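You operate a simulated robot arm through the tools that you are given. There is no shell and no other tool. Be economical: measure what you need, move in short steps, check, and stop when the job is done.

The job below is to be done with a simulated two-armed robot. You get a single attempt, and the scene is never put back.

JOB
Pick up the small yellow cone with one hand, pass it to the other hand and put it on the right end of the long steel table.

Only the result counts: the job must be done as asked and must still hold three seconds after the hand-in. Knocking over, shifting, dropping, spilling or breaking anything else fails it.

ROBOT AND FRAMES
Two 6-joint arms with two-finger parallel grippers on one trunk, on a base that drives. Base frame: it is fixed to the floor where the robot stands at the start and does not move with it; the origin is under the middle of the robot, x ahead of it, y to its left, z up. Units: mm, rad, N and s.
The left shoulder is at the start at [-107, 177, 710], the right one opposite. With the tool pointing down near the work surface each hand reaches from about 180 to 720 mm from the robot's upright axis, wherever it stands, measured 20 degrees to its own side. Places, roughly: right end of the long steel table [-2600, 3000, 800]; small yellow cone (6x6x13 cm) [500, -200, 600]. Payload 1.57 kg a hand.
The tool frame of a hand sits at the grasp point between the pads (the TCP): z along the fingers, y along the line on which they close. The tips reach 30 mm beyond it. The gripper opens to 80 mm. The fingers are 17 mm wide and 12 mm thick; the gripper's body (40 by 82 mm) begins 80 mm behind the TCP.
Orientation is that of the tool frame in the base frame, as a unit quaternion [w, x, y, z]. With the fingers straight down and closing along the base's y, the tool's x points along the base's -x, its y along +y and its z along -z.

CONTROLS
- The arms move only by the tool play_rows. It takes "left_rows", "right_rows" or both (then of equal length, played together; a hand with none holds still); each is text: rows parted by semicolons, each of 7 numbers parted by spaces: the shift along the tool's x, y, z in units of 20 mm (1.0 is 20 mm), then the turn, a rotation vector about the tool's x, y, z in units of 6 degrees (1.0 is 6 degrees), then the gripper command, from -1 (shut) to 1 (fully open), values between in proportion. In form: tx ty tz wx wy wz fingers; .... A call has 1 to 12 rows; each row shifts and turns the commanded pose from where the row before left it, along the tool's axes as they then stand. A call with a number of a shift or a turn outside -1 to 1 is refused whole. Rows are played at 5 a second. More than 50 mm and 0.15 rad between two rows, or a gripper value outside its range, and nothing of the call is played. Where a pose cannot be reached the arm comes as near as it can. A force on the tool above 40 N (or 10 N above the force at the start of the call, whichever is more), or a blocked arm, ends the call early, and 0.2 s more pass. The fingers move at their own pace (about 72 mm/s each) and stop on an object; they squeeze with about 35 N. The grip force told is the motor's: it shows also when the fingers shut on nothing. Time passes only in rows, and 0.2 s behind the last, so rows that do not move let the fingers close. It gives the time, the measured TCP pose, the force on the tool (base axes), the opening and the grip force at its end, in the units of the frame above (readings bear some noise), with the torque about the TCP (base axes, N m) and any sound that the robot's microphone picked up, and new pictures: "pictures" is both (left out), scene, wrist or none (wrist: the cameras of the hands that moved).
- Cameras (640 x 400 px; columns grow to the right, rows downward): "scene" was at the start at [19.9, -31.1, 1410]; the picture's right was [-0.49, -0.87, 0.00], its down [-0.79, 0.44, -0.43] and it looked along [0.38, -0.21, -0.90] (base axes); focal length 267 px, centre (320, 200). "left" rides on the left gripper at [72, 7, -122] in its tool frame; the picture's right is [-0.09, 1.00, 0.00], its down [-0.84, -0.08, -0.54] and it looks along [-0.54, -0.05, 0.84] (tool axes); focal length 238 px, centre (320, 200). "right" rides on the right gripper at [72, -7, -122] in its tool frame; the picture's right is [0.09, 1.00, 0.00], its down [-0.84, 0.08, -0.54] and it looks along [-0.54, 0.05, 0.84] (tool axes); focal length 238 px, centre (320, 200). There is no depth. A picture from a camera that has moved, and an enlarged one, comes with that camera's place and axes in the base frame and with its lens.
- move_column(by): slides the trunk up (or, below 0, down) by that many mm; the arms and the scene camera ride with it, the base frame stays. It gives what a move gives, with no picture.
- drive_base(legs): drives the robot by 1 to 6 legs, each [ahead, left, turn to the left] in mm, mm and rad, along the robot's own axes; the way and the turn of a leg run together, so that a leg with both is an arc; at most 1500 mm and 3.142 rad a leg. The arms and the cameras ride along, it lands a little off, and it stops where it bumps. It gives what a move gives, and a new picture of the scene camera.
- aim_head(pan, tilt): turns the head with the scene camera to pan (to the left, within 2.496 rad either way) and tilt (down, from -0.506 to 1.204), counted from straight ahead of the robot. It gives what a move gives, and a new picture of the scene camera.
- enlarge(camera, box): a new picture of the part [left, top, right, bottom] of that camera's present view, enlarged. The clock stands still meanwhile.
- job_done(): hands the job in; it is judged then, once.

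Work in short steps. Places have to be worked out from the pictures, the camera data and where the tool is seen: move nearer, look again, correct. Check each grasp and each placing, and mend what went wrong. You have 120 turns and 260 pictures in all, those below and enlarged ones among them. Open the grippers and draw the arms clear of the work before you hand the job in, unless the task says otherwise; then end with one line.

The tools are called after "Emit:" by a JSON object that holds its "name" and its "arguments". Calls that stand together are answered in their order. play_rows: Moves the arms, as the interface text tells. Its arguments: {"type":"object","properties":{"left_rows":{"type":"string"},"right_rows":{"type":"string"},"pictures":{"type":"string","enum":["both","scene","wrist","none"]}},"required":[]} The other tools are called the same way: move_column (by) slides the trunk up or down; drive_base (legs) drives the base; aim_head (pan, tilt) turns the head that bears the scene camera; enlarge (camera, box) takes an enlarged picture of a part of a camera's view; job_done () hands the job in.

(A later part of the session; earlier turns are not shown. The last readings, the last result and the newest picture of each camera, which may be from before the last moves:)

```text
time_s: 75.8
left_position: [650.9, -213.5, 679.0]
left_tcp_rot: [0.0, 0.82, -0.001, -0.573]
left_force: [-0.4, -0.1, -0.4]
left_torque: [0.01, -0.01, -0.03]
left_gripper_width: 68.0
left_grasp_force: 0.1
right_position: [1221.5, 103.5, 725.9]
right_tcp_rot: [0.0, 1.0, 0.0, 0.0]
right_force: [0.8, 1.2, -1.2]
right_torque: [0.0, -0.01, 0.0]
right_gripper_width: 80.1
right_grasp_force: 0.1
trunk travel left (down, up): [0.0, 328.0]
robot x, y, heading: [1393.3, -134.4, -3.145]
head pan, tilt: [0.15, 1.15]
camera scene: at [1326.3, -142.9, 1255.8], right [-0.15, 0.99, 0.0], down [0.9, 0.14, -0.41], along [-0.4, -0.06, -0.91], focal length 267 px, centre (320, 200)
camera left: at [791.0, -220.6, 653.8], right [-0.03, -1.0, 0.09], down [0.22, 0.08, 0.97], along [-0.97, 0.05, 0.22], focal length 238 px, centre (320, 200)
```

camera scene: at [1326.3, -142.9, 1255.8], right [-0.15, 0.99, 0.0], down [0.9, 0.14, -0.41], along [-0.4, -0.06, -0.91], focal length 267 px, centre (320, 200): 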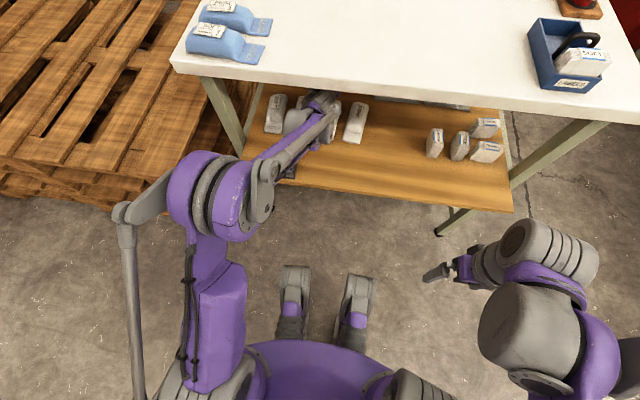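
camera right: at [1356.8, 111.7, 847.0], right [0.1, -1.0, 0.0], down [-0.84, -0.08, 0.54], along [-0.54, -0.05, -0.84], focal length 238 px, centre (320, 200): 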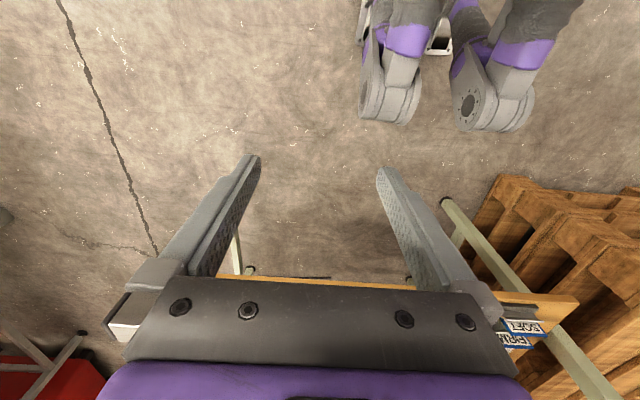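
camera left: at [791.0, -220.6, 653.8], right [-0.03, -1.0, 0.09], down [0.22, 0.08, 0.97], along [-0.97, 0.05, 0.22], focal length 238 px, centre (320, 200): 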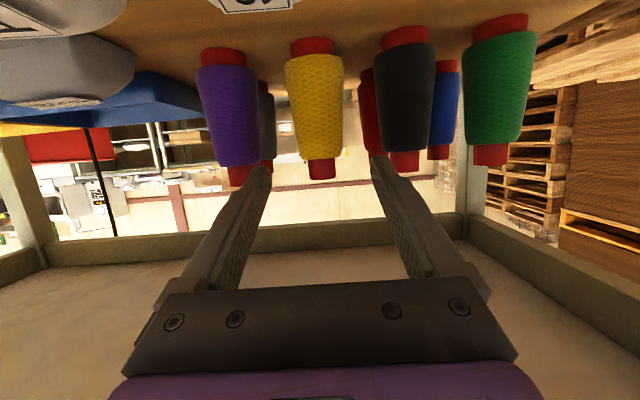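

No lean now, aligned within 1 mm. Lower 30 mm and advance 60 mm, then check the lean and view.

Emit:
{"name": "play_rows", "arguments": {"left_rows": "0.7 0 0.26 0 0 0 0.7; 0.7 0 0.26 0 0 0 0.7; -0.342 0 0.94 0 0 0 0.7; -0.342 0 0.94 0 0 0 0.7; -0.342 0 0.94 0 0 0 0.7", "pictures": "wrist"}}

```text
time_s: 77.0
left_position: [591.1, -214.5, 649.2]
left_tcp_rot: [0.0, 0.82, -0.001, -0.572]
left_force: [0.2, -0.6, 0.3]
left_torque: [0.04, 0.0, -0.01]
left_gripper_width: 68.2
left_grasp_force: 0.1
right_position: [1221.7, 104.0, 725.3]
right_tcp_rot: [0.0, 1.0, 0.0, 0.0]
right_force: [0.0, 0.0, -0.7]
right_torque: [-0.02, -0.02, 0.01]
right_gripper_width: 80.0
right_grasp_force: 0.0
trunk travel left (down, up): [0.0, 328.0]
robot x, y, heading: [1393.5, -132.3, -3.141]
head pan, tilt: [0.15, 1.15]
camera left: at [731.2, -221.8, 624.6], right [-0.03, -1.0, 0.09], down [0.22, 0.08, 0.97], along [-0.97, 0.05, 0.22], focal length 238 px, centre (320, 200)
```

left: 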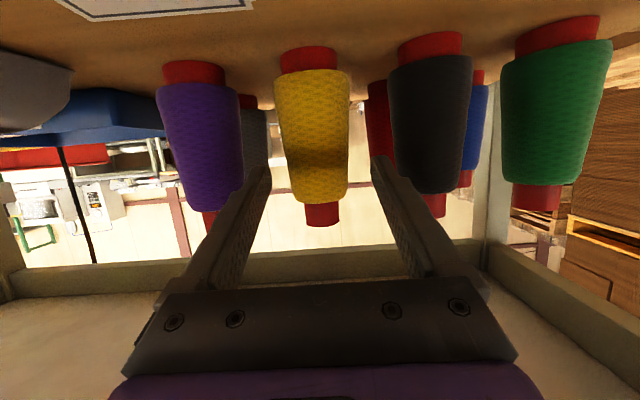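

No lean, aligned. Advance 60 mm more to put the cone between the pads.

Emit:
{"name": "play_rows", "arguments": {"left_rows": "-0.342 -0.1 0.94 0 0 0 0.7; -0.342 0 0.94 0 0 0 0.7; -0.342 0 0.94 0 0 0 0.7", "pictures": "wrist"}}

```text
time_s: 77.8
left_position: [530.6, -212.0, 647.7]
left_tcp_rot: [0.0, 0.82, 0.0, -0.572]
left_force: [-0.7, -0.2, -0.6]
left_torque: [0.01, 0.0, -0.01]
left_gripper_width: 67.9
left_grasp_force: 0.2
right_position: [1221.7, 103.1, 726.1]
right_tcp_rot: [0.0, 1.0, -0.001, 0.0]
right_force: [-0.1, -0.1, 0.3]
right_torque: [-0.01, 0.0, 0.03]
right_gripper_width: 79.8
right_grasp_force: 0.0
trunk travel left (down, up): [0.0, 328.0]
robot x, y, heading: [1393.2, -137.3, -3.14]
head pan, tilt: [0.15, 1.15]
camera left: at [670.6, -219.0, 623.0], right [-0.03, -1.0, 0.09], down [0.22, 0.08, 0.97], along [-0.97, 0.05, 0.22], focal length 238 px, centre (320, 200)
```

left: 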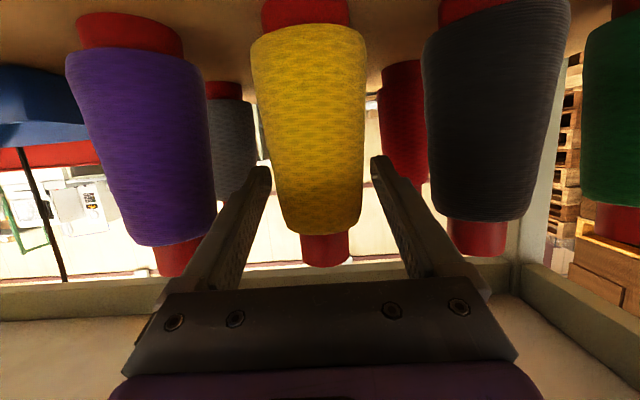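

Comparing sizes over the last two pictures, the cone axis is about 15–20 mm nearer than the TCP. I back off 15 mm and close.

Emit:
{"name": "play_rows", "arguments": {"left_rows": "0.256 0 -0.705 0 0 0 0.7; 0 0 0 0 0 0 0.3; 0 0 0 0 0 0 -1; 0 0 0 0 0 0 -1; 0 0 0 0 0 0 -1", "pictures": "wrist"}}

```text
time_s: 79.0
left_position: [545.1, -211.5, 646.4]
left_tcp_rot: [-0.001, 0.82, 0.0, -0.572]
left_force: [0.0, 0.3, -0.1]
left_torque: [-0.04, 0.0, 0.01]
left_gripper_width: 43.0
left_grasp_force: 35.0
right_position: [1222.1, 103.7, 726.5]
right_tcp_rot: [0.0, 1.0, 0.0, 0.0]
right_force: [0.9, 0.0, 0.3]
right_torque: [0.02, 0.01, 0.0]
right_gripper_width: 80.0
right_grasp_force: 0.1
trunk travel left (down, up): [0.0, 328.0]
robot x, y, heading: [1398.8, -131.6, -3.142]
head pan, tilt: [0.15, 1.15]
camera left: at [686.0, -219.2, 622.4], right [-0.03, -1.0, 0.09], down [0.22, 0.08, 0.97], along [-0.97, 0.05, 0.22], focal length 238 px, centre (320, 200)
```

left: 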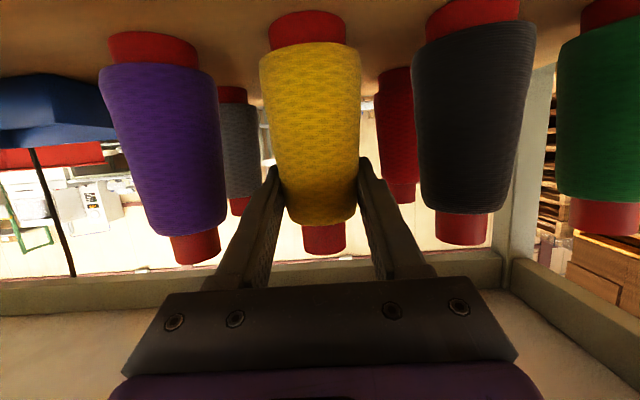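

Gripped (43 mm, 35 N). I lift 70 mm straight up and check.

Emit:
{"name": "play_rows", "arguments": {"left_rows": "-0.47 0 -0.17 0 0 0 -1; -0.94 0 -0.342 0 0 0 -1; -0.94 0 -0.342 0 0 0 -1; -0.94 0 -0.342 0 0 0 -1", "pictures": "wrist"}}

```text
time_s: 80.1
left_position: [557.9, -211.2, 656.1]
left_tcp_rot: [-0.001, 0.82, -0.001, -0.572]
left_force: [0.3, -0.4, -0.8]
left_torque: [0.02, 0.0, -0.03]
left_gripper_width: 43.2
left_grasp_force: 35.2
right_position: [1219.7, 103.6, 726.0]
right_tcp_rot: [0.0, 1.0, 0.0, 0.0]
right_force: [-0.6, -0.6, -0.1]
right_torque: [0.01, -0.01, 0.02]
right_gripper_width: 80.0
right_grasp_force: 0.1
trunk travel left (down, up): [0.0, 328.0]
robot x, y, heading: [1394.7, -133.7, 3.142]
head pan, tilt: [0.15, 1.15]
stopped in row 4 (left hand): the arm was blocked; the commanded pose is now the measured one
camera left: at [698.4, -218.6, 631.5], right [-0.03, -1.0, 0.09], down [0.22, 0.08, 0.97], along [-0.97, 0.05, 0.22], focal length 238 px, centre (320, 200)
```

left: 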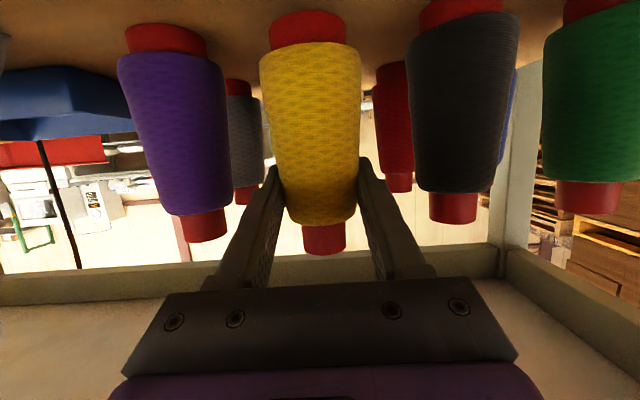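

The arm is at its stretch limit; the cone is lifted ~10 mm. I raise the trunk 60 mm instead.

Emit:
{"name": "move_column", "arguments": {"by": 60}}

Emit:
{"name": "play_rows", "arguments": {"left_rows": "0 0 0 0 0 0 -1", "pictures": "both"}}

```text
time_s: 80.9
left_position: [579.7, -212.8, 657.9]
left_tcp_rot: [-0.002, 0.819, -0.002, -0.573]
left_force: [0.8, 0.1, -0.9]
left_torque: [0.01, -0.02, 0.02]
left_gripper_width: 43.1
left_grasp_force: 34.9
right_position: [1222.7, 104.8, 782.6]
right_tcp_rot: [0.001, 1.0, -0.001, -0.001]
right_force: [0.7, 1.1, 0.6]
right_torque: [-0.05, 0.02, 0.0]
right_gripper_width: 79.9
right_grasp_force: 0.1
trunk travel left (down, up): [-54.0, 274.0]
robot x, y, heading: [1394.9, -133.3, 3.14]
head pan, tilt: [0.15, 1.15]
stopped: the arm was blocked; the commanded pose is now the measured one
```

```text
time_s: 81.3
left_position: [577.8, -211.8, 657.7]
left_tcp_rot: [0.0, 0.819, 0.0, -0.573]
left_force: [0.9, 0.1, -1.6]
left_torque: [0.01, 0.0, -0.02]
left_gripper_width: 43.4
left_grasp_force: 34.4
right_position: [1221.9, 103.8, 781.6]
right_tcp_rot: [0.001, 1.0, -0.001, 0.0]
right_force: [-0.1, -1.2, -0.3]
right_torque: [0.02, 0.0, 0.0]
right_gripper_width: 79.8
right_grasp_force: 0.0
trunk travel left (down, up): [-54.0, 274.0]
robot x, y, heading: [1393.9, -132.7, 3.144]
head pan, tilt: [0.15, 1.15]
camera scene: at [1338.3, -143.6, 1304.2], right [-0.15, 0.99, 0.0], down [0.9, 0.14, -0.41], along [-0.4, -0.06, -0.91], focal length 267 px, centre (320, 200)
camera left: at [718.5, -219.2, 633.5], right [-0.03, -1.0, 0.09], down [0.22, 0.08, 0.97], along [-0.97, 0.05, 0.22], focal length 238 px, centre (320, 200)
```

scene: 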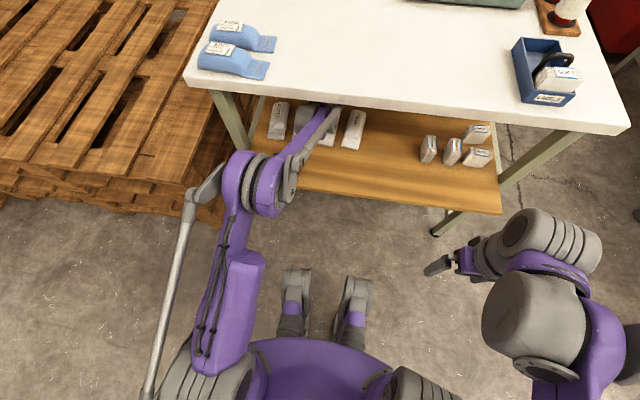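
left: 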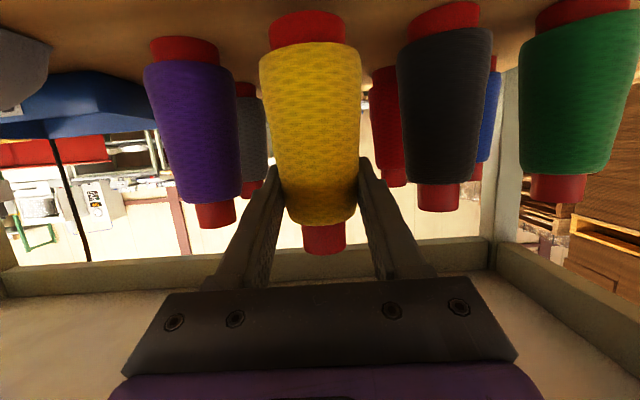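

The arm is blocked upward without force on the tool, so a forearm part touches the tabletop from below. I look closely.

Emit:
{"name": "enlarge", "arguments": {"camera": "scene", "box": [200, 60, 400, 185]}}

```text
3.20 times, centred on (300, 122) of scene
camera zoom: at [1338.3, -143.6, 1304.2], right [-0.15, 0.99, 0.0], down [0.9, 0.14, -0.41], along [-0.4, -0.06, -0.91], focal length 854 px, centre (384, 448)
```

zoom: 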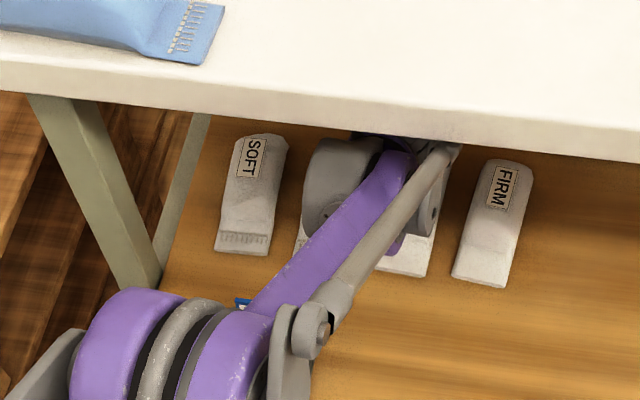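

The wrist lever's tip sits just under the table's edge (x≈925). I ease the trunk down 5 mm, drive back 50 mm so the lever is outside the edge (cone still short of the sacks), then raise.

Emit:
{"name": "move_column", "arguments": {"by": -5}}

Emit:
{"name": "drive_base", "arguments": {"legs": [[-50, 0, 0]]}}

Emit:
{"name": "enlarge", "arguments": {"camera": "scene", "box": [200, 40, 400, 165]}}

Emit:
{"name": "enlarge", "arguments": {"camera": "left", "box": [0, 0, 640, 400]}}

```text
time_s: 81.9
left_position: [578.1, -211.3, 655.3]
left_tcp_rot: [-0.001, 0.82, -0.001, -0.572]
left_force: [0.4, 0.4, -0.8]
left_torque: [-0.01, -0.01, -0.02]
left_gripper_width: 43.2
left_grasp_force: 35.2
right_position: [1221.3, 104.8, 776.2]
right_tcp_rot: [-0.001, 1.0, 0.0, -0.001]
right_force: [0.6, 0.6, -0.1]
right_torque: [0.0, 0.01, -0.01]
right_gripper_width: 79.8
right_grasp_force: 0.1
trunk travel left (down, up): [-49.0, 279.0]
robot x, y, heading: [1394.7, -135.0, 3.145]
head pan, tilt: [0.15, 1.15]
```

```text
time_s: 82.8
left_position: [628.0, -211.5, 654.2]
left_tcp_rot: [-0.001, 0.819, -0.001, -0.574]
left_force: [0.2, 0.1, -1.6]
left_torque: [0.0, -0.03, 0.0]
left_gripper_width: 43.0
left_grasp_force: 34.8
right_position: [1272.6, 105.0, 775.4]
right_tcp_rot: [0.0, 1.0, -0.002, 0.0]
right_force: [0.2, -0.1, -0.4]
right_torque: [0.02, 0.0, -0.05]
right_gripper_width: 80.0
right_grasp_force: 0.1
trunk travel left (down, up): [-49.0, 279.0]
robot x, y, heading: [1446.4, -135.1, 3.141]
head pan, tilt: [0.15, 1.15]
camera scene: at [1387.3, -142.5, 1298.6], right [-0.15, 0.99, 0.0], down [0.9, 0.14, -0.41], along [-0.4, -0.06, -0.91], focal length 267 px, centre (320, 200)
```

scene: 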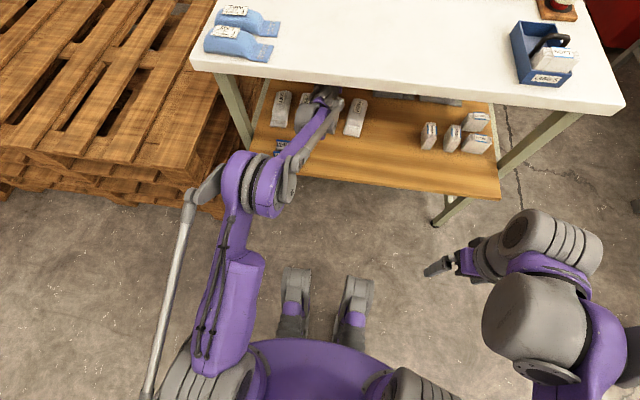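

```text
3.20 times, centred on (300, 102) of scene
camera zoom: at [1387.3, -142.5, 1298.6], right [-0.15, 0.99, 0.0], down [0.9, 0.14, -0.41], along [-0.4, -0.06, -0.91], focal length 854 px, centre (384, 512)
```

zoom: 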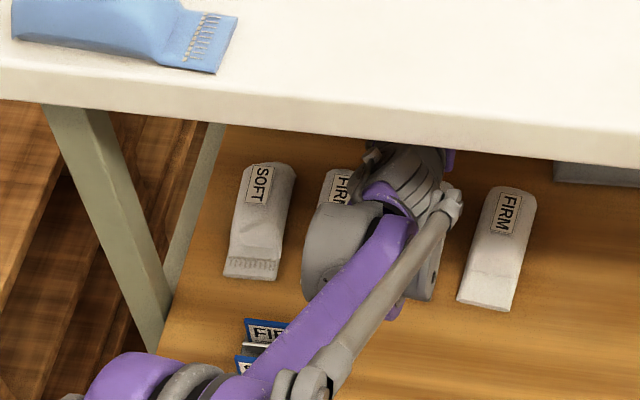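

```text
1.00 times, centred on (320, 200) of left (not enlarged: the box is as wide or as high as the picture)
camera zoom: at [768.3, -218.8, 629.8], right [-0.03, -1.0, 0.09], down [0.22, 0.08, 0.97], along [-0.97, 0.05, 0.22], focal length 238 px, centre (320, 200)
```

zoom: 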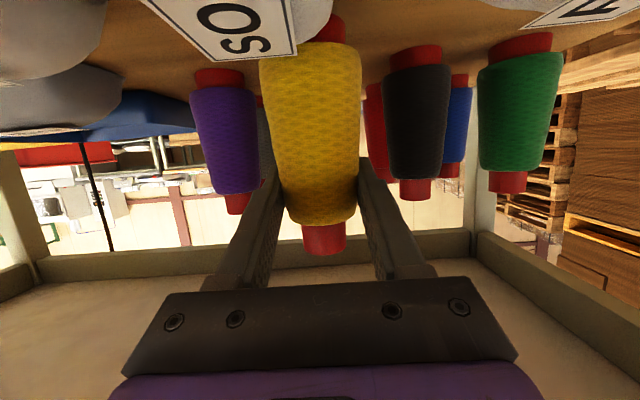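

The lever is only just outside the edge and the sack is close behind the cone. I pitch the tool 12° more level (lowers the wrist ≈60 mm, swings the cone's foot away from the sack), then raise the trunk.

Emit:
{"name": "play_rows", "arguments": {"left_rows": "-0.19 0 -0.07 0 -1 0 -1; -0.19 0 -0.07 0 -1 0 -1", "pictures": "none"}}

Emit:
{"name": "move_column", "arguments": {"by": 60}}

Emit:
{"name": "enlarge", "arguments": {"camera": "left", "box": [0, 0, 640, 400]}}

Emit:
{"name": "enlarge", "arguments": {"camera": "scene", "box": [200, 40, 400, 165]}}

```text
time_s: 83.4
left_position: [627.5, -211.3, 660.7]
left_tcp_rot: [-0.001, 0.756, 0.0, -0.655]
left_force: [0.3, -0.1, -1.7]
left_torque: [-0.01, -0.01, 0.02]
left_gripper_width: 42.9
left_grasp_force: 35.0
right_position: [1272.1, 104.6, 775.8]
right_tcp_rot: [0.0, 1.0, -0.001, -0.001]
right_force: [-0.1, -0.3, 1.0]
right_torque: [0.0, 0.0, 0.01]
right_gripper_width: 80.1
right_grasp_force: 0.1
trunk travel left (down, up): [-49.0, 279.0]
robot x, y, heading: [1444.6, -130.7, 3.138]
head pan, tilt: [0.15, 1.15]
```

```text
time_s: 84.4
left_position: [627.4, -211.7, 722.6]
left_tcp_rot: [-0.001, 0.755, -0.001, -0.656]
left_force: [0.0, 0.5, -1.2]
left_torque: [0.03, 0.02, 0.01]
left_gripper_width: 43.1
left_grasp_force: 34.9
right_position: [1271.8, 104.6, 835.8]
right_tcp_rot: [0.0, 1.0, 0.0, -0.001]
right_force: [-0.3, 0.0, 0.3]
right_torque: [0.02, -0.02, -0.03]
right_gripper_width: 80.0
right_grasp_force: 0.0
trunk travel left (down, up): [-109.0, 219.0]
robot x, y, heading: [1446.2, -135.6, 3.139]
head pan, tilt: [0.15, 1.15]
```

```text
1.00 times, centred on (320, 200) of left (not enlarged: the box is as wide or as high as the picture)
camera zoom: at [759.8, -218.8, 668.7], right [-0.02, -1.0, 0.09], down [0.42, 0.08, 0.9], along [-0.91, 0.05, 0.42], focal length 238 px, centre (320, 200)
```

zoom: 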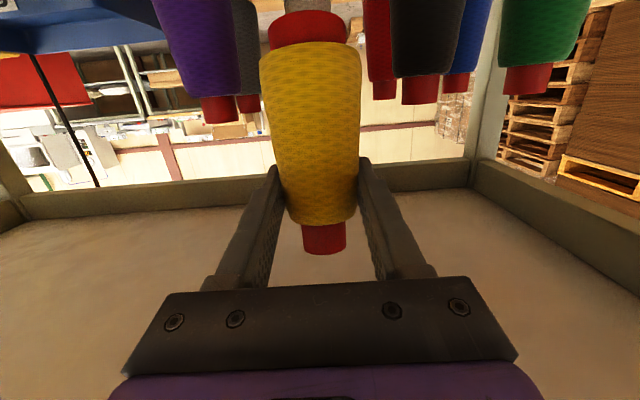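

```text
3.20 times, centred on (300, 102) of scene
camera zoom: at [1407.6, -142.6, 1365.2], right [-0.15, 0.99, 0.0], down [0.9, 0.14, -0.41], along [-0.4, -0.06, -0.91], focal length 854 px, centre (384, 512)
```

zoom: 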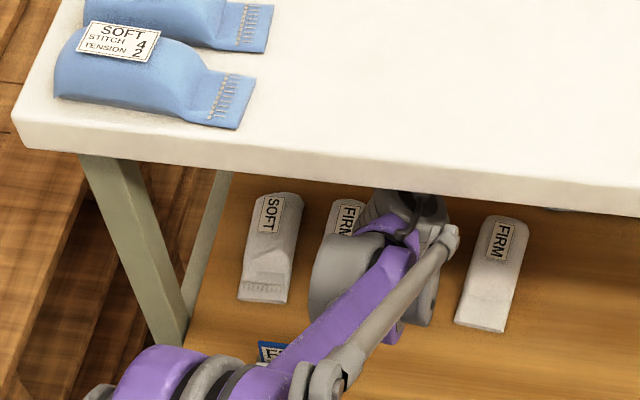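

Raised freely; cone bottom ≈628, sacks ≈605. Raise 12 mm more and drive straight back 600 mm.

Emit:
{"name": "move_column", "arguments": {"by": 12}}

Emit:
{"name": "drive_base", "arguments": {"legs": [[-600, 0, 0]]}}

Emit:
{"name": "aim_head", "arguments": {"pan": 0.0, "tilt": 0.75}}

```text
time_s: 85.0
left_position: [628.6, -211.1, 733.7]
left_tcp_rot: [0.0, 0.755, 0.0, -0.656]
left_force: [-0.4, 0.1, -1.6]
left_torque: [0.0, -0.06, 0.03]
left_gripper_width: 42.9
left_grasp_force: 34.9
right_position: [1271.1, 104.7, 847.1]
right_tcp_rot: [0.0, 1.0, -0.001, -0.001]
right_force: [-0.8, 0.1, -0.5]
right_torque: [0.03, 0.03, -0.01]
right_gripper_width: 80.0
right_grasp_force: 0.2
trunk travel left (down, up): [-121.0, 207.0]
robot x, y, heading: [1447.8, -138.2, 3.139]
head pan, tilt: [0.15, 1.15]
```

```text
time_s: 88.4
left_position: [1225.9, -212.1, 735.2]
left_tcp_rot: [0.0, 0.755, -0.001, -0.655]
left_force: [-0.2, 0.0, -2.6]
left_torque: [-0.02, -0.02, 0.0]
left_gripper_width: 43.0
left_grasp_force: 35.3
right_position: [1868.9, 104.2, 847.6]
right_tcp_rot: [-0.001, 1.0, 0.0, -0.001]
right_force: [0.1, 0.2, -0.1]
right_torque: [-0.01, 0.01, -0.01]
right_gripper_width: 80.1
right_grasp_force: 0.1
trunk travel left (down, up): [-121.0, 207.0]
robot x, y, heading: [2041.0, -132.1, 3.143]
head pan, tilt: [0.15, 1.15]
camera scene: at [2009.0, -142.9, 1378.4], right [-0.15, 0.99, 0.0], down [0.9, 0.14, -0.41], along [-0.4, -0.06, -0.91], focal length 267 px, centre (320, 200)
```

scene: 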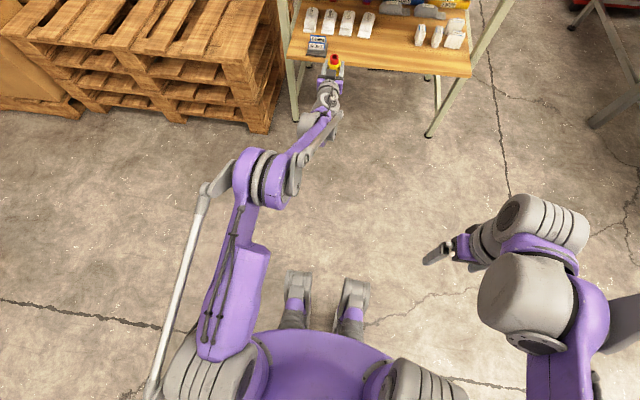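

```text
time_s: 89.2
left_position: [1225.8, -213.6, 733.7]
left_tcp_rot: [0.0, 0.755, -0.001, -0.656]
left_force: [-0.5, 0.5, -0.7]
left_torque: [-0.01, -0.02, 0.0]
left_gripper_width: 43.3
left_grasp_force: 35.6
right_position: [1868.4, 104.0, 848.0]
right_tcp_rot: [0.0, 1.0, 0.0, 0.0]
right_force: [0.4, 0.3, -0.1]
right_torque: [0.01, -0.02, 0.03]
right_gripper_width: 80.1
right_grasp_force: 0.1
trunk travel left (down, up): [-121.0, 207.0]
robot x, y, heading: [2040.8, -134.5, 3.145]
head pan, tilt: [0.0, 0.75]
camera scene: at [1984.7, -134.0, 1407.1], right [0.0, 1.0, 0.0], down [0.68, 0.0, -0.73], along [-0.73, 0.0, -0.68], focal length 267 px, centre (320, 200)
```

scene: 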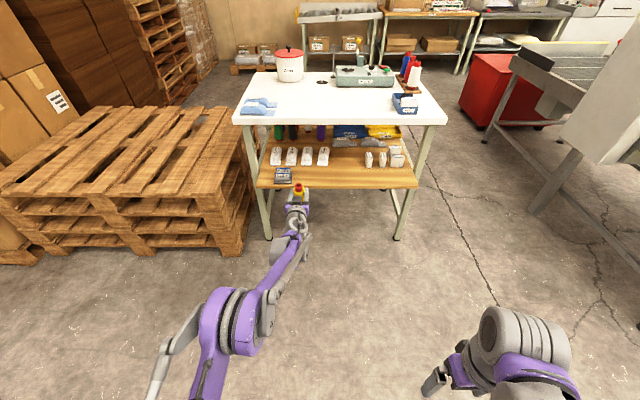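

The cone is out. I bring it back upright (pitch back 12°) and draw the left hand in ~335 mm.

Emit:
{"name": "play_rows", "arguments": {"left_rows": "0 0 0 0 1 0 -1; 0 0 0 0 1 0 -1; 0.342 0 -0.94 0 0 0 -1; 0.342 0 -0.94 0 0 0 -1; 0.342 0 -0.94 0 0 0 -1; 0.342 0 -0.94 0 0 0 -1; 0.342 0 -0.94 0 0 0 -1; 0.342 0 -0.94 0 0 0 -1; 0.342 0 -0.94 0 0 0 -1; 0.342 0 -0.94 0 0 0 -1; 0.342 0 -0.94 0 0 0 -1; 0.342 0 -0.94 0 0 0 -1", "pictures": "none"}}

Emit:
{"name": "play_rows", "arguments": {"left_rows": "0.342 0 -0.94 0 0 0 -1; 0.342 0 -0.94 0 0 0 -1; 0.342 0 -0.94 0 0 0 -1; 0.342 0 -0.94 0 0 0 -1; 0.342 0 -0.94 0 0 0 -1; 0.342 0 -0.94 0 0 0 -1", "pictures": "both"}}

```text
time_s: 91.8
left_position: [1424.2, -213.3, 734.2]
left_tcp_rot: [0.0, 0.82, -0.001, -0.573]
left_force: [0.1, 0.0, -1.8]
left_torque: [-0.01, 0.02, 0.0]
left_gripper_width: 43.0
left_grasp_force: 34.6
right_position: [1868.2, 103.0, 848.7]
right_tcp_rot: [0.0, 1.0, 0.001, -0.001]
right_force: [-0.5, -0.1, -1.0]
right_torque: [0.0, -0.01, 0.0]
right_gripper_width: 79.8
right_grasp_force: 0.1
trunk travel left (down, up): [-121.0, 207.0]
robot x, y, heading: [2044.3, -132.5, 3.141]
head pan, tilt: [0.0, 0.75]
```

```text
time_s: 93.2
left_position: [1544.8, -211.8, 735.9]
left_tcp_rot: [0.0, 0.82, -0.001, -0.573]
left_force: [0.7, -0.4, -1.7]
left_torque: [0.01, -0.01, -0.01]
left_gripper_width: 42.8
left_grasp_force: 34.7
right_position: [1869.4, 104.8, 847.9]
right_tcp_rot: [0.0, 1.0, 0.001, 0.0]
right_force: [0.3, 0.1, -0.3]
right_torque: [-0.01, 0.0, -0.01]
right_gripper_width: 79.6
right_grasp_force: 0.0
trunk travel left (down, up): [-121.0, 207.0]
robot x, y, heading: [2043.0, -130.0, 3.143]
head pan, tilt: [0.0, 0.75]
camera scene: at [1985.0, -134.0, 1407.2], right [0.0, 1.0, 0.0], down [0.68, 0.0, -0.73], along [-0.73, 0.0, -0.68], focal length 267 px, centre (320, 200)
camera left: at [1685.1, -219.5, 711.7], right [-0.03, -1.0, 0.09], down [0.22, 0.08, 0.97], along [-0.97, 0.05, 0.22], focal length 238 px, centre (320, 200)
```

scene: 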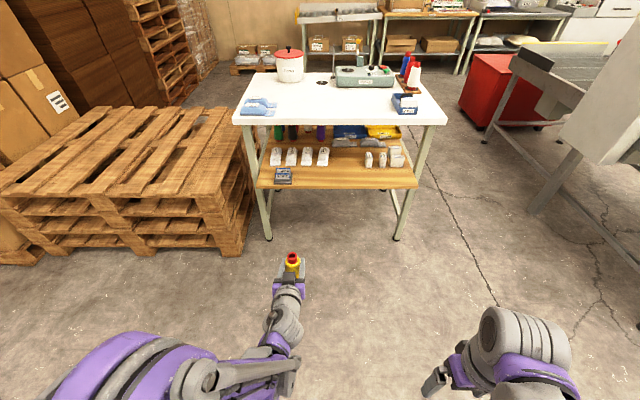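
left: 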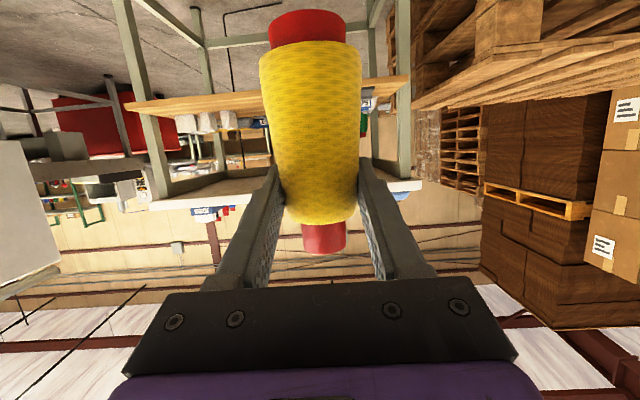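

Now the handover. I move the left hand 80 mm to the robot's middle, and bring the right hand (fingers down, open) forward and inward at z≈848, above the cone tip (z≈777).

Emit:
{"name": "play_rows", "arguments": {"left_rows": "0 -1 0 0 0 0 -1; 0 -1 0 0 0 0 -1; 0 -1 0 0 0 0 -1; 0 -1 0 0 0 0 -1; 0 0 0 0 0 0 -1; 0 0 0 0 0 0 -1; 0 0 0 0 0 0 -1; 0 0 0 0 0 0 -1; 0 0 0 0 0 0 -1; 0 0 0 0 0 0 -1; 0 0 0 0 0 0 -1; 0 0 0 0 0 0 -1", "right_rows": "-1 0 0 0 0 0 0; -1 0 0 0 0 0 0; -1 0 0 0 0 0 0; -1 0 0 0 0 0 0; -1 0.8 0 0 0 0 0; -1 0.8 0 0 0 0 0; -1 0.8 0 0 0 0 0; -1 0.8 0 0 0 0 0; -1 0.8 0 0 0 0 0; -1 0.8 0 0 0 0 0; -1 0.8 0 0 0 0 0; -1 0.8 0 0 0 0 0", "pictures": "both"}}

```text
time_s: 95.8
left_position: [1544.5, -134.9, 734.9]
left_tcp_rot: [-0.001, 0.82, -0.001, -0.573]
left_force: [0.1, 0.7, -1.6]
left_torque: [0.02, 0.02, 0.0]
left_gripper_width: 43.0
left_grasp_force: 35.0
right_position: [1629.5, -24.5, 847.5]
right_tcp_rot: [0.001, 1.0, -0.001, -0.001]
right_force: [0.6, -0.4, -0.3]
right_torque: [-0.02, 0.0, 0.01]
right_gripper_width: 39.9
right_grasp_force: 0.2
trunk travel left (down, up): [-121.0, 207.0]
robot x, y, heading: [2046.0, -130.4, 3.139]
head pan, tilt: [0.0, 0.75]
camera scene: at [1984.2, -134.2, 1407.2], right [0.0, 1.0, 0.0], down [0.68, 0.0, -0.73], along [-0.73, 0.0, -0.68], focal length 267 px, centre (320, 200)
camera right: at [1701.3, -16.6, 969.4], right [0.09, -1.0, 0.0], down [-0.84, -0.08, 0.54], along [-0.54, -0.05, -0.84], focal length 238 px, centre (320, 200)
camera left: at [1684.9, -141.0, 711.1], right [-0.03, -1.0, 0.09], down [0.22, 0.08, 0.97], along [-0.97, 0.05, 0.22], focal length 238 px, centre (320, 200)
```

scene: 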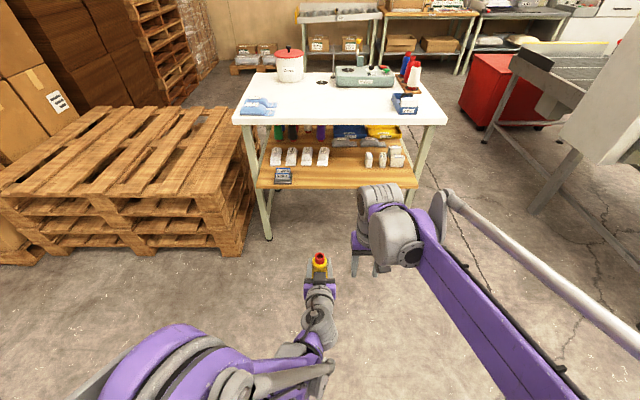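
right: 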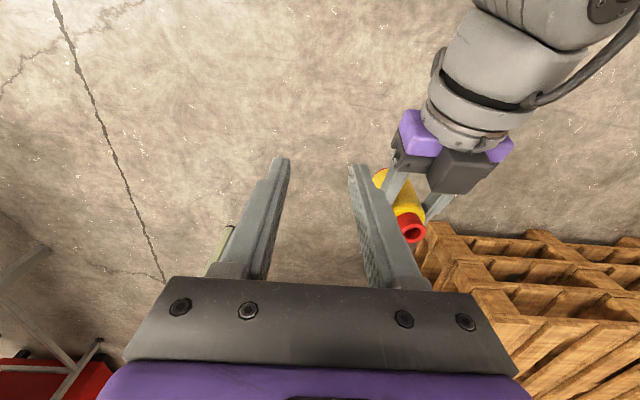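
left: 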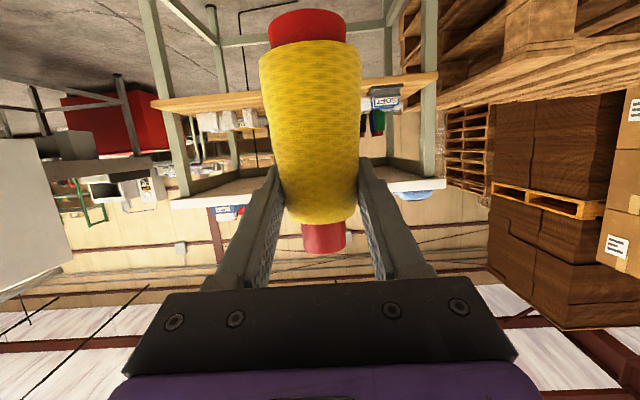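

Right camera puts the tip at ≈(1545,-130,777). I move the right hand above it with 60 mm opening.

Emit:
{"name": "play_rows", "arguments": {"right_rows": "-0.7 0.88 0 0 0 0 0.5; -0.7 0.88 0 0 0 0 0.5; -0.7 0.88 0 0 0 0 0.5; -0.7 0.88 0 0 0 0 0.5; -0.7 0.88 0 0 0 0 0.5; -0.7 0.88 0 0 0 0 0.5", "pictures": "both"}}

```text
time_s: 97.2
left_position: [1544.6, -134.0, 735.5]
left_tcp_rot: [0.0, 0.819, 0.0, -0.573]
left_force: [-0.1, 0.5, -1.5]
left_torque: [-0.01, -0.01, 0.02]
left_gripper_width: 43.2
left_grasp_force: 35.3
right_position: [1544.0, -130.9, 845.5]
right_tcp_rot: [0.001, 1.0, 0.001, -0.001]
right_force: [0.0, -0.7, -0.3]
right_torque: [0.02, 0.02, 0.02]
right_gripper_width: 60.0
right_grasp_force: 0.0
trunk travel left (down, up): [-121.0, 207.0]
robot x, y, heading: [2041.6, -132.7, 3.139]
head pan, tilt: [0.0, 0.75]
camera scene: at [1984.3, -134.3, 1407.2], right [0.0, 1.0, 0.0], down [0.68, 0.0, -0.73], along [-0.73, 0.0, -0.68], focal length 267 px, centre (320, 200)
camera right: at [1616.4, -122.0, 967.8], right [0.09, -1.0, 0.0], down [-0.84, -0.08, 0.54], along [-0.54, -0.05, -0.84], focal length 238 px, centre (320, 200)
```

scene: 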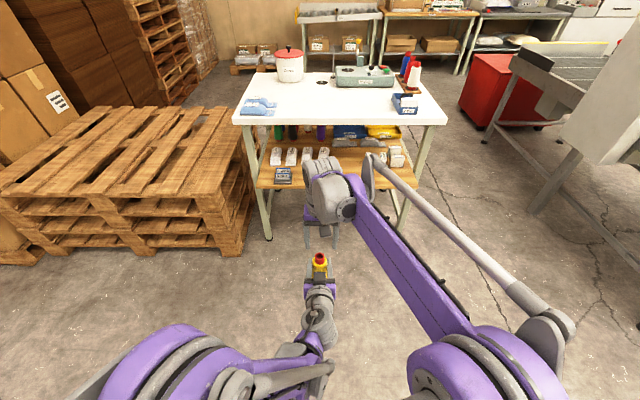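
right: 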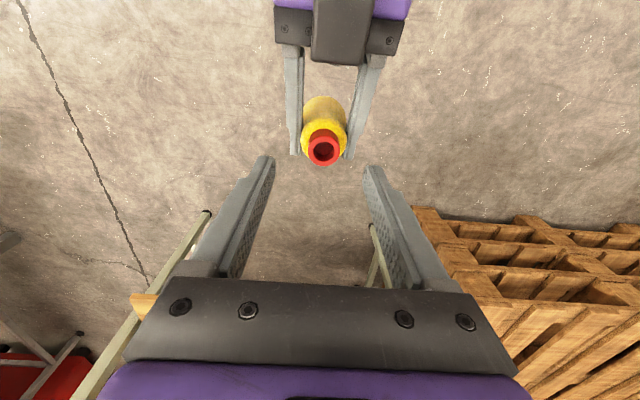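

Aligned within 1–2 mm. Descend 60 mm so the fingers straddle the red tip.

Emit:
{"name": "play_rows", "arguments": {"right_rows": "0 0 1 0 0 0 0.5; 0 0 1 0 0 0 0.5; 0 0 1 0 0 0 0.5", "pictures": "wrist"}}

```text
time_s: 98.0
left_position: [1545.4, -134.3, 736.1]
left_tcp_rot: [0.0, 0.82, 0.0, -0.572]
left_force: [-0.1, 0.0, -2.1]
left_torque: [-0.03, -0.01, -0.03]
left_gripper_width: 42.8
left_grasp_force: 35.0
right_position: [1543.0, -131.3, 788.8]
right_tcp_rot: [0.0, 1.0, 0.0, -0.001]
right_force: [0.0, 0.7, 0.1]
right_torque: [0.01, 0.02, -0.02]
right_gripper_width: 59.8
right_grasp_force: 0.1
trunk travel left (down, up): [-121.0, 207.0]
robot x, y, heading: [2044.9, -131.9, 3.141]
head pan, tilt: [0.0, 0.75]
camera right: at [1616.3, -123.4, 909.0], right [0.09, -1.0, 0.0], down [-0.84, -0.08, 0.54], along [-0.54, -0.05, -0.84], focal length 238 px, centre (320, 200)
```

right: 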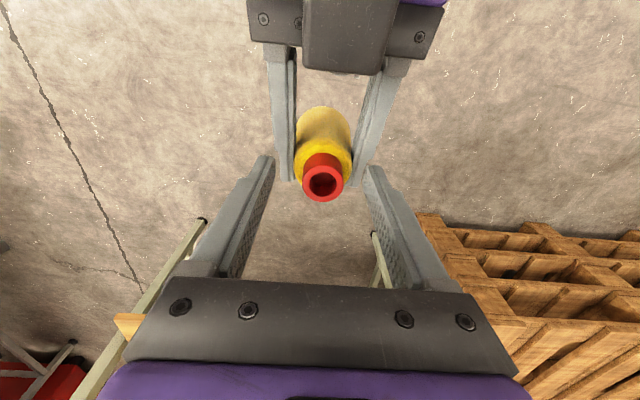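

Tip top confirmed at z≈776; fingertips at ≈759. Lower 4 mm more and close the right gripper.

Emit:
{"name": "play_rows", "arguments": {"right_rows": "0 0 0.2 0 0 0 0.2; 0 0 0 0 0 0 -1; 0 0 0 0 0 0 -1; 0 0 0 0 0 0 -1", "pictures": "wrist"}}

```text
time_s: 99.0
left_position: [1545.3, -132.6, 735.4]
left_tcp_rot: [-0.001, 0.82, -0.001, -0.573]
left_force: [1.8, 17.1, -1.1]
left_torque: [-0.11, -0.04, -0.19]
left_gripper_width: 42.9
left_grasp_force: 34.8
right_position: [1543.2, -131.6, 784.5]
right_tcp_rot: [0.001, 1.0, 0.0, -0.001]
right_force: [-1.7, -17.0, 0.1]
right_torque: [-0.72, 0.14, 0.16]
right_gripper_width: 28.1
right_grasp_force: 35.1
trunk travel left (down, up): [-121.0, 207.0]
robot x, y, heading: [2043.4, -131.3, 3.145]
head pan, tilt: [0.0, 0.75]
camera right: at [1616.7, -123.6, 905.1], right [0.09, -1.0, 0.0], down [-0.84, -0.08, 0.54], along [-0.54, -0.05, -0.84], focal length 238 px, centre (320, 200)
```

right: 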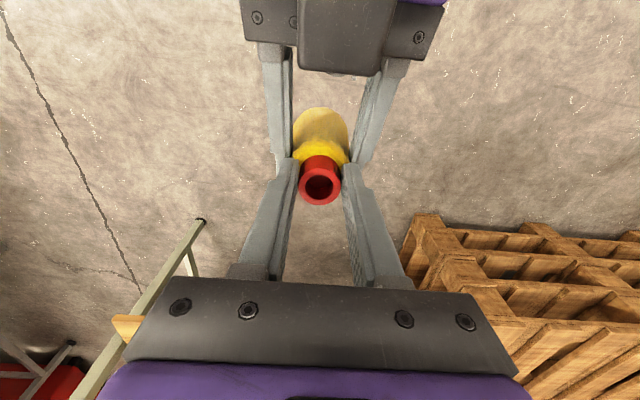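

Right holds the tip (28 mm, 35 N) with a small side preload. I relieve it, open the left hand, and carry the cone forward out of the left fingers with the right hand.

Emit:
{"name": "play_rows", "arguments": {"right_rows": "0 0.05 0 0 0 0 -1; 0 0.05 0 0 0 0 -1; 0 0 0 0 0 0 -1; 0 0 0 0 0 0 -1; 0 0 0 0 0 0 -1", "left_rows": "0 0 0 0 0 0 -1; 0 0 0 0 0 0 -1; 0 0 0 0 0 0 0.2; 0 0 0 0 0 0 0.8; 0 0 0 0 0 0 0.8", "pictures": "wrist"}}

```text
time_s: 100.2
left_position: [1545.9, -134.0, 736.5]
left_tcp_rot: [0.001, 0.819, 0.0, -0.573]
left_force: [-1.1, -0.3, 0.0]
left_torque: [0.01, 0.03, 0.01]
left_gripper_width: 71.8
left_grasp_force: 0.0
right_position: [1544.7, -131.8, 784.1]
right_tcp_rot: [0.0, 1.0, 0.0, -0.001]
right_force: [0.7, 0.4, 0.4]
right_torque: [0.0, -0.01, 0.0]
right_gripper_width: 28.0
right_grasp_force: 35.0
trunk travel left (down, up): [-121.0, 207.0]
robot x, y, heading: [2043.4, -133.5, 3.139]
head pan, tilt: [0.0, 0.75]
camera right: at [1617.0, -124.0, 905.0], right [0.09, -1.0, 0.0], down [-0.84, -0.08, 0.54], along [-0.54, -0.05, -0.84], focal length 238 px, centre (320, 200)
camera left: at [1685.2, -141.1, 711.2], right [-0.03, -1.0, 0.09], down [0.22, 0.08, 0.97], along [-0.97, 0.05, 0.22], focal length 238 px, centre (320, 200)
```

right: 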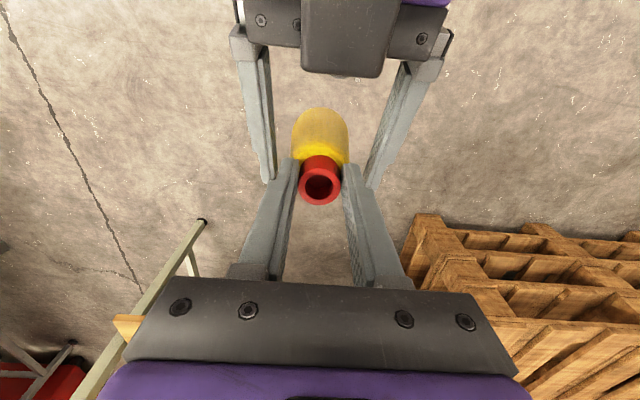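
left: 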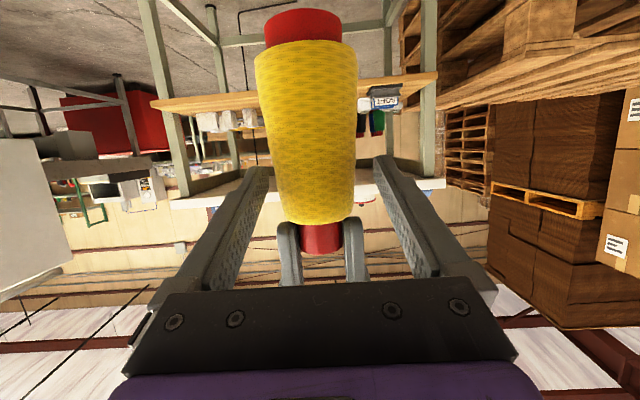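

Handover succeeded. Right hand carries the cone forward 100 mm, then to the right and up.

Emit:
{"name": "play_rows", "arguments": {"right_rows": "-1 0 0 0 0 0 -1; -1 0 0 0 0 0 -1; -1 0 0 0 0 0 -1; -1 0 0 0 0 0 -1; -1 0 0 0 0 0 -1; 0 -1 0 0 0 0 -1; 0 -1 0 0 0 0 -1; 0 -1 0 0 0 0 -1; 0 -1 -1 0 0 0 -1; 0 -1 -1 0 0 0 -1; 0 -1 -1 0 0 0 -1; 0 -1 -1 0 0 0 -1", "pictures": "none"}}

Emit:
{"name": "play_rows", "arguments": {"left_rows": "0.438 1 -0.899 0 0.97 0 1; 0.527 1 -0.85 0 0.97 0 1; 0.61 1 -0.792 0 0.97 0 1; 0.688 1 -0.726 0 0.97 0 1; 0.758 1 -0.653 0 0.97 0 1; 0.82 0 -0.572 0 0.97 0 1; 0.874 0 -0.486 0 0.97 0 1; 0.919 0 -0.395 0 0.97 0 1; 0.954 0 -0.3 0 0.97 0 1; 0.979 0 -0.202 0 0.97 0 1; 0.995 0 -0.101 0 0.97 0 1; 0 0 0 0 0.97 0 1", "right_rows": "1 0 0 0 0 0 -1; 1 0 0 0 0 0 -1; 1 0 0 0 0 0 -1; 1 0 0 0 0 0 -1; 1 0 0 0 0 0 -1; 1 0 0 0 0 0 -1; 1 0 0 0 0 0 -1; 1 0 0 0 0 0 -1; 1 0 0 0 0 0 -1; 1 0 0 0 0 0 -1; 0 0 0 0 0 0 -1; 0 0 0 0 0 0 -1", "pictures": "both"}}

```text
time_s: 102.8
left_position: [1546.3, -134.3, 736.6]
left_tcp_rot: [0.0, 0.82, -0.001, -0.573]
left_force: [0.2, 0.3, 0.4]
left_torque: [-0.01, 0.02, -0.01]
left_gripper_width: 72.1
left_grasp_force: 0.0
right_position: [1444.1, 9.1, 864.2]
right_tcp_rot: [-0.001, 1.0, 0.001, 0.0]
right_force: [-0.5, -0.1, -1.1]
right_torque: [0.01, 0.0, -0.02]
right_gripper_width: 28.0
right_grasp_force: 35.0
trunk travel left (down, up): [-121.0, 207.0]
robot x, y, heading: [2038.3, -132.0, 3.143]
head pan, tilt: [0.0, 0.75]
```

```text
time_s: 105.4
left_position: [1765.4, -233.3, 713.9]
left_tcp_rot: [0.0, 1.0, -0.001, 0.001]
left_force: [-1.2, -0.6, 0.2]
left_torque: [-0.02, 0.03, -0.01]
left_gripper_width: 79.9
left_grasp_force: 0.0
right_position: [1644.2, 9.4, 862.6]
right_tcp_rot: [0.0, 1.0, 0.0, 0.0]
right_force: [0.7, 0.3, -1.1]
right_torque: [0.01, -0.01, 0.0]
right_gripper_width: 28.1
right_grasp_force: 34.9
trunk travel left (down, up): [-121.0, 207.0]
robot x, y, heading: [2040.9, -133.9, 3.147]
head pan, tilt: [0.0, 0.75]
camera scene: at [1984.0, -133.8, 1407.2], right [0.0, 1.0, 0.0], down [0.68, 0.0, -0.73], along [-0.73, 0.0, -0.68], focal length 267 px, centre (320, 200)
camera right: at [1717.1, 17.1, 984.3], right [0.09, -1.0, 0.0], down [-0.84, -0.08, 0.54], along [-0.54, -0.05, -0.84], focal length 238 px, centre (320, 200)
camera left: at [1837.6, -240.2, 836.0], right [-0.09, -1.0, 0.0], down [-0.84, 0.08, 0.54], along [-0.54, 0.05, -0.84], focal length 238 px, centre (320, 200)
```

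scene: 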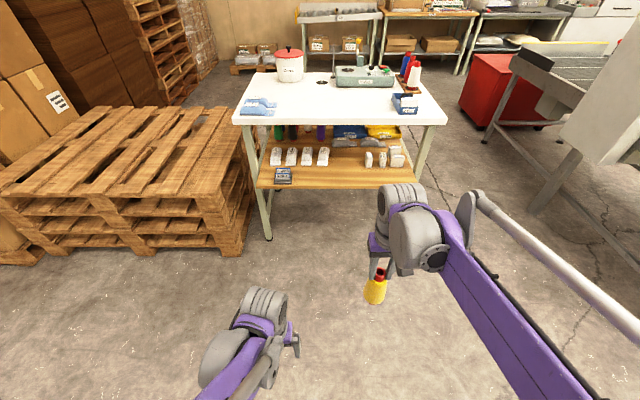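
right: 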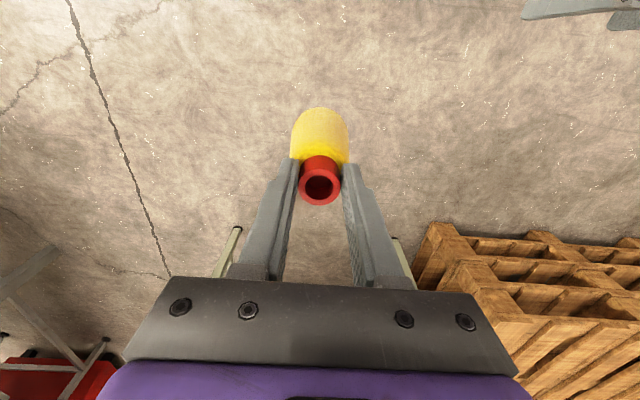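
left: 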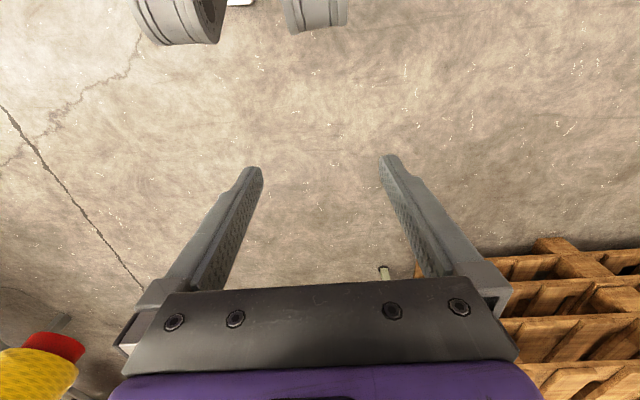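

Both arms are fine, the cone hangs upright. I now go back through the aisle: strafe right to y≈890, then ahead along −x, looking on the way.

Emit:
{"name": "drive_base", "arguments": {"legs": [[0, 1025, 0]]}}

```text
time_s: 114.7
left_position: [1764.7, -1247.1, 712.9]
left_tcp_rot: [0.0, 1.0, -0.001, -0.001]
left_force: [0.1, -0.1, -0.1]
left_torque: [0.02, -0.02, 0.03]
left_gripper_width: 80.0
left_grasp_force: 0.2
right_position: [1644.1, -1005.4, 863.7]
right_tcp_rot: [0.001, 1.0, 0.0, -0.001]
right_force: [0.3, -0.3, -1.1]
right_torque: [0.01, -0.01, 0.0]
right_gripper_width: 27.9
right_grasp_force: 34.8
trunk travel left (down, up): [-121.0, 207.0]
robot x, y, heading: [2041.6, -1152.7, 3.137]
head pan, tilt: [0.0, 0.75]
camera scene: at [1984.0, -1148.9, 1407.2], right [0.0, 1.0, 0.0], down [0.68, 0.0, -0.73], along [-0.73, 0.0, -0.68], focal length 267 px, centre (320, 200)
```

scene: 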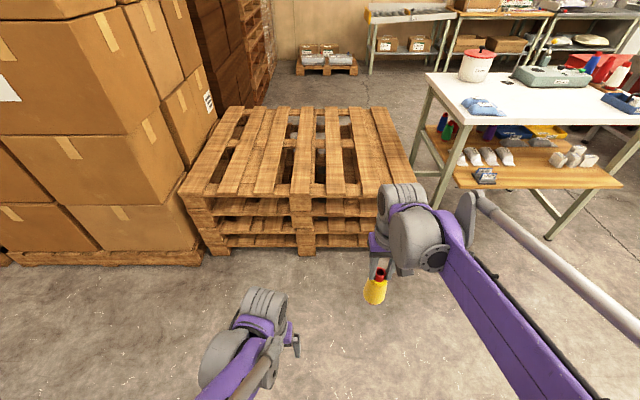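

That went left by my sign error, without touching anything. Now strafe right 2040 mm.

Emit:
{"name": "drive_base", "arguments": {"legs": [[0, -1020, 0], [0, -1020, 0]]}}

```text
time_s: 132.5
left_position: [1733.5, 750.2, 712.7]
left_tcp_rot: [0.0, 1.0, 0.012, -0.001]
left_force: [-0.5, 0.1, -0.6]
left_torque: [0.02, 0.02, 0.02]
left_gripper_width: 79.9
left_grasp_force: 0.0
right_position: [1604.3, 989.3, 862.8]
right_tcp_rot: [0.0, 1.0, 0.013, 0.0]
right_force: [1.1, -0.7, -1.4]
right_torque: [-0.02, 0.0, -0.01]
right_gripper_width: 28.2
right_grasp_force: 34.9
trunk travel left (down, up): [-121.0, 207.0]
robot x, y, heading: [2002.9, 858.1, -3.115]
head pan, tilt: [0.0, 0.75]
camera scene: at [1948.7, 855.0, 1407.2], right [-0.03, 1.0, 0.0], down [0.68, 0.02, -0.73], along [-0.73, -0.02, -0.68], focal length 267 px, centre (320, 200)
```

scene: 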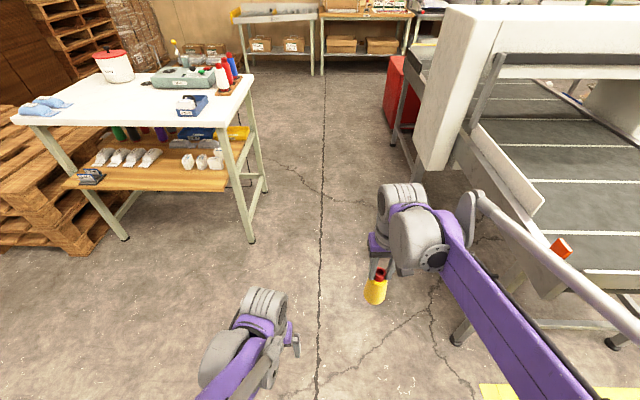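

Right aisle side: conveyor panel face y≈1410; table edge y≈440. I fix heading, shift 40 mm left and go ahead in checked steps.

Emit:
{"name": "drive_base", "arguments": {"legs": [[0, 0, -0.027], [0, 40, 0], [700, 0, 0]]}}

```text
time_s: 137.4
left_position: [1022.3, 716.5, 712.0]
left_tcp_rot: [0.0, 1.0, -0.001, -0.001]
left_force: [0.7, -0.2, 0.1]
left_torque: [0.01, 0.03, -0.03]
left_gripper_width: 80.0
left_grasp_force: 0.1
right_position: [901.0, 959.6, 863.9]
right_tcp_rot: [0.001, 1.0, -0.001, -0.001]
right_force: [0.1, -0.8, -1.9]
right_torque: [-0.01, -0.03, -0.01]
right_gripper_width: 27.8
right_grasp_force: 35.0
trunk travel left (down, up): [-121.0, 207.0]
robot x, y, heading: [1294.9, 813.4, -3.136]
head pan, tilt: [0.0, 0.75]
camera scene: at [1241.1, 815.9, 1407.2], right [0.0, 1.0, 0.0], down [0.68, 0.0, -0.73], along [-0.73, 0.0, -0.68], focal length 267 px, centre (320, 200)
```

scene: 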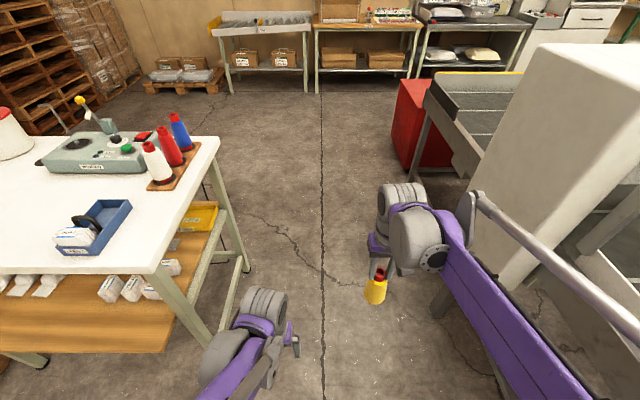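

I check the right arm's outer side against the panel.

Emit:
{"name": "aim_head", "arguments": {"pan": -1.1, "tilt": 0.9}}

```text
time_s: 138.7
left_position: [1022.6, 716.8, 714.0]
left_tcp_rot: [0.0, 1.0, -0.002, -0.001]
left_force: [-1.3, 0.6, -0.3]
left_torque: [0.01, 0.01, 0.01]
left_gripper_width: 80.0
left_grasp_force: 0.1
right_position: [901.3, 959.5, 863.1]
right_tcp_rot: [0.0, 1.0, 0.0, -0.001]
right_force: [0.1, 0.4, -0.7]
right_torque: [0.0, 0.02, -0.01]
right_gripper_width: 28.0
right_grasp_force: 35.0
trunk travel left (down, up): [-121.0, 207.0]
robot x, y, heading: [1298.3, 819.4, -3.144]
head pan, tilt: [-1.1, 0.901]
camera scene: at [1290.1, 883.2, 1395.3], right [0.89, 0.45, 0.0], down [0.36, -0.7, -0.62], along [-0.28, 0.55, -0.78], focal length 267 px, centre (320, 200)
```

scene: 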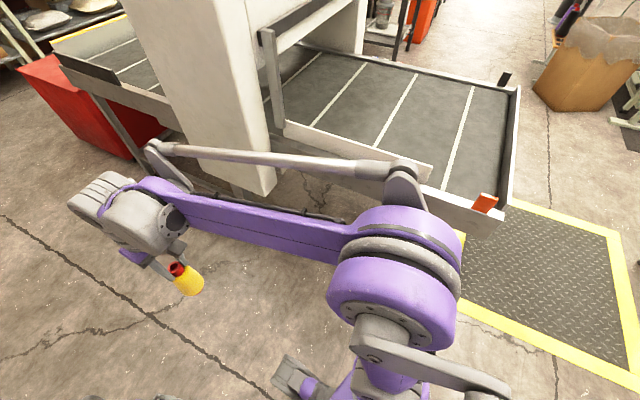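

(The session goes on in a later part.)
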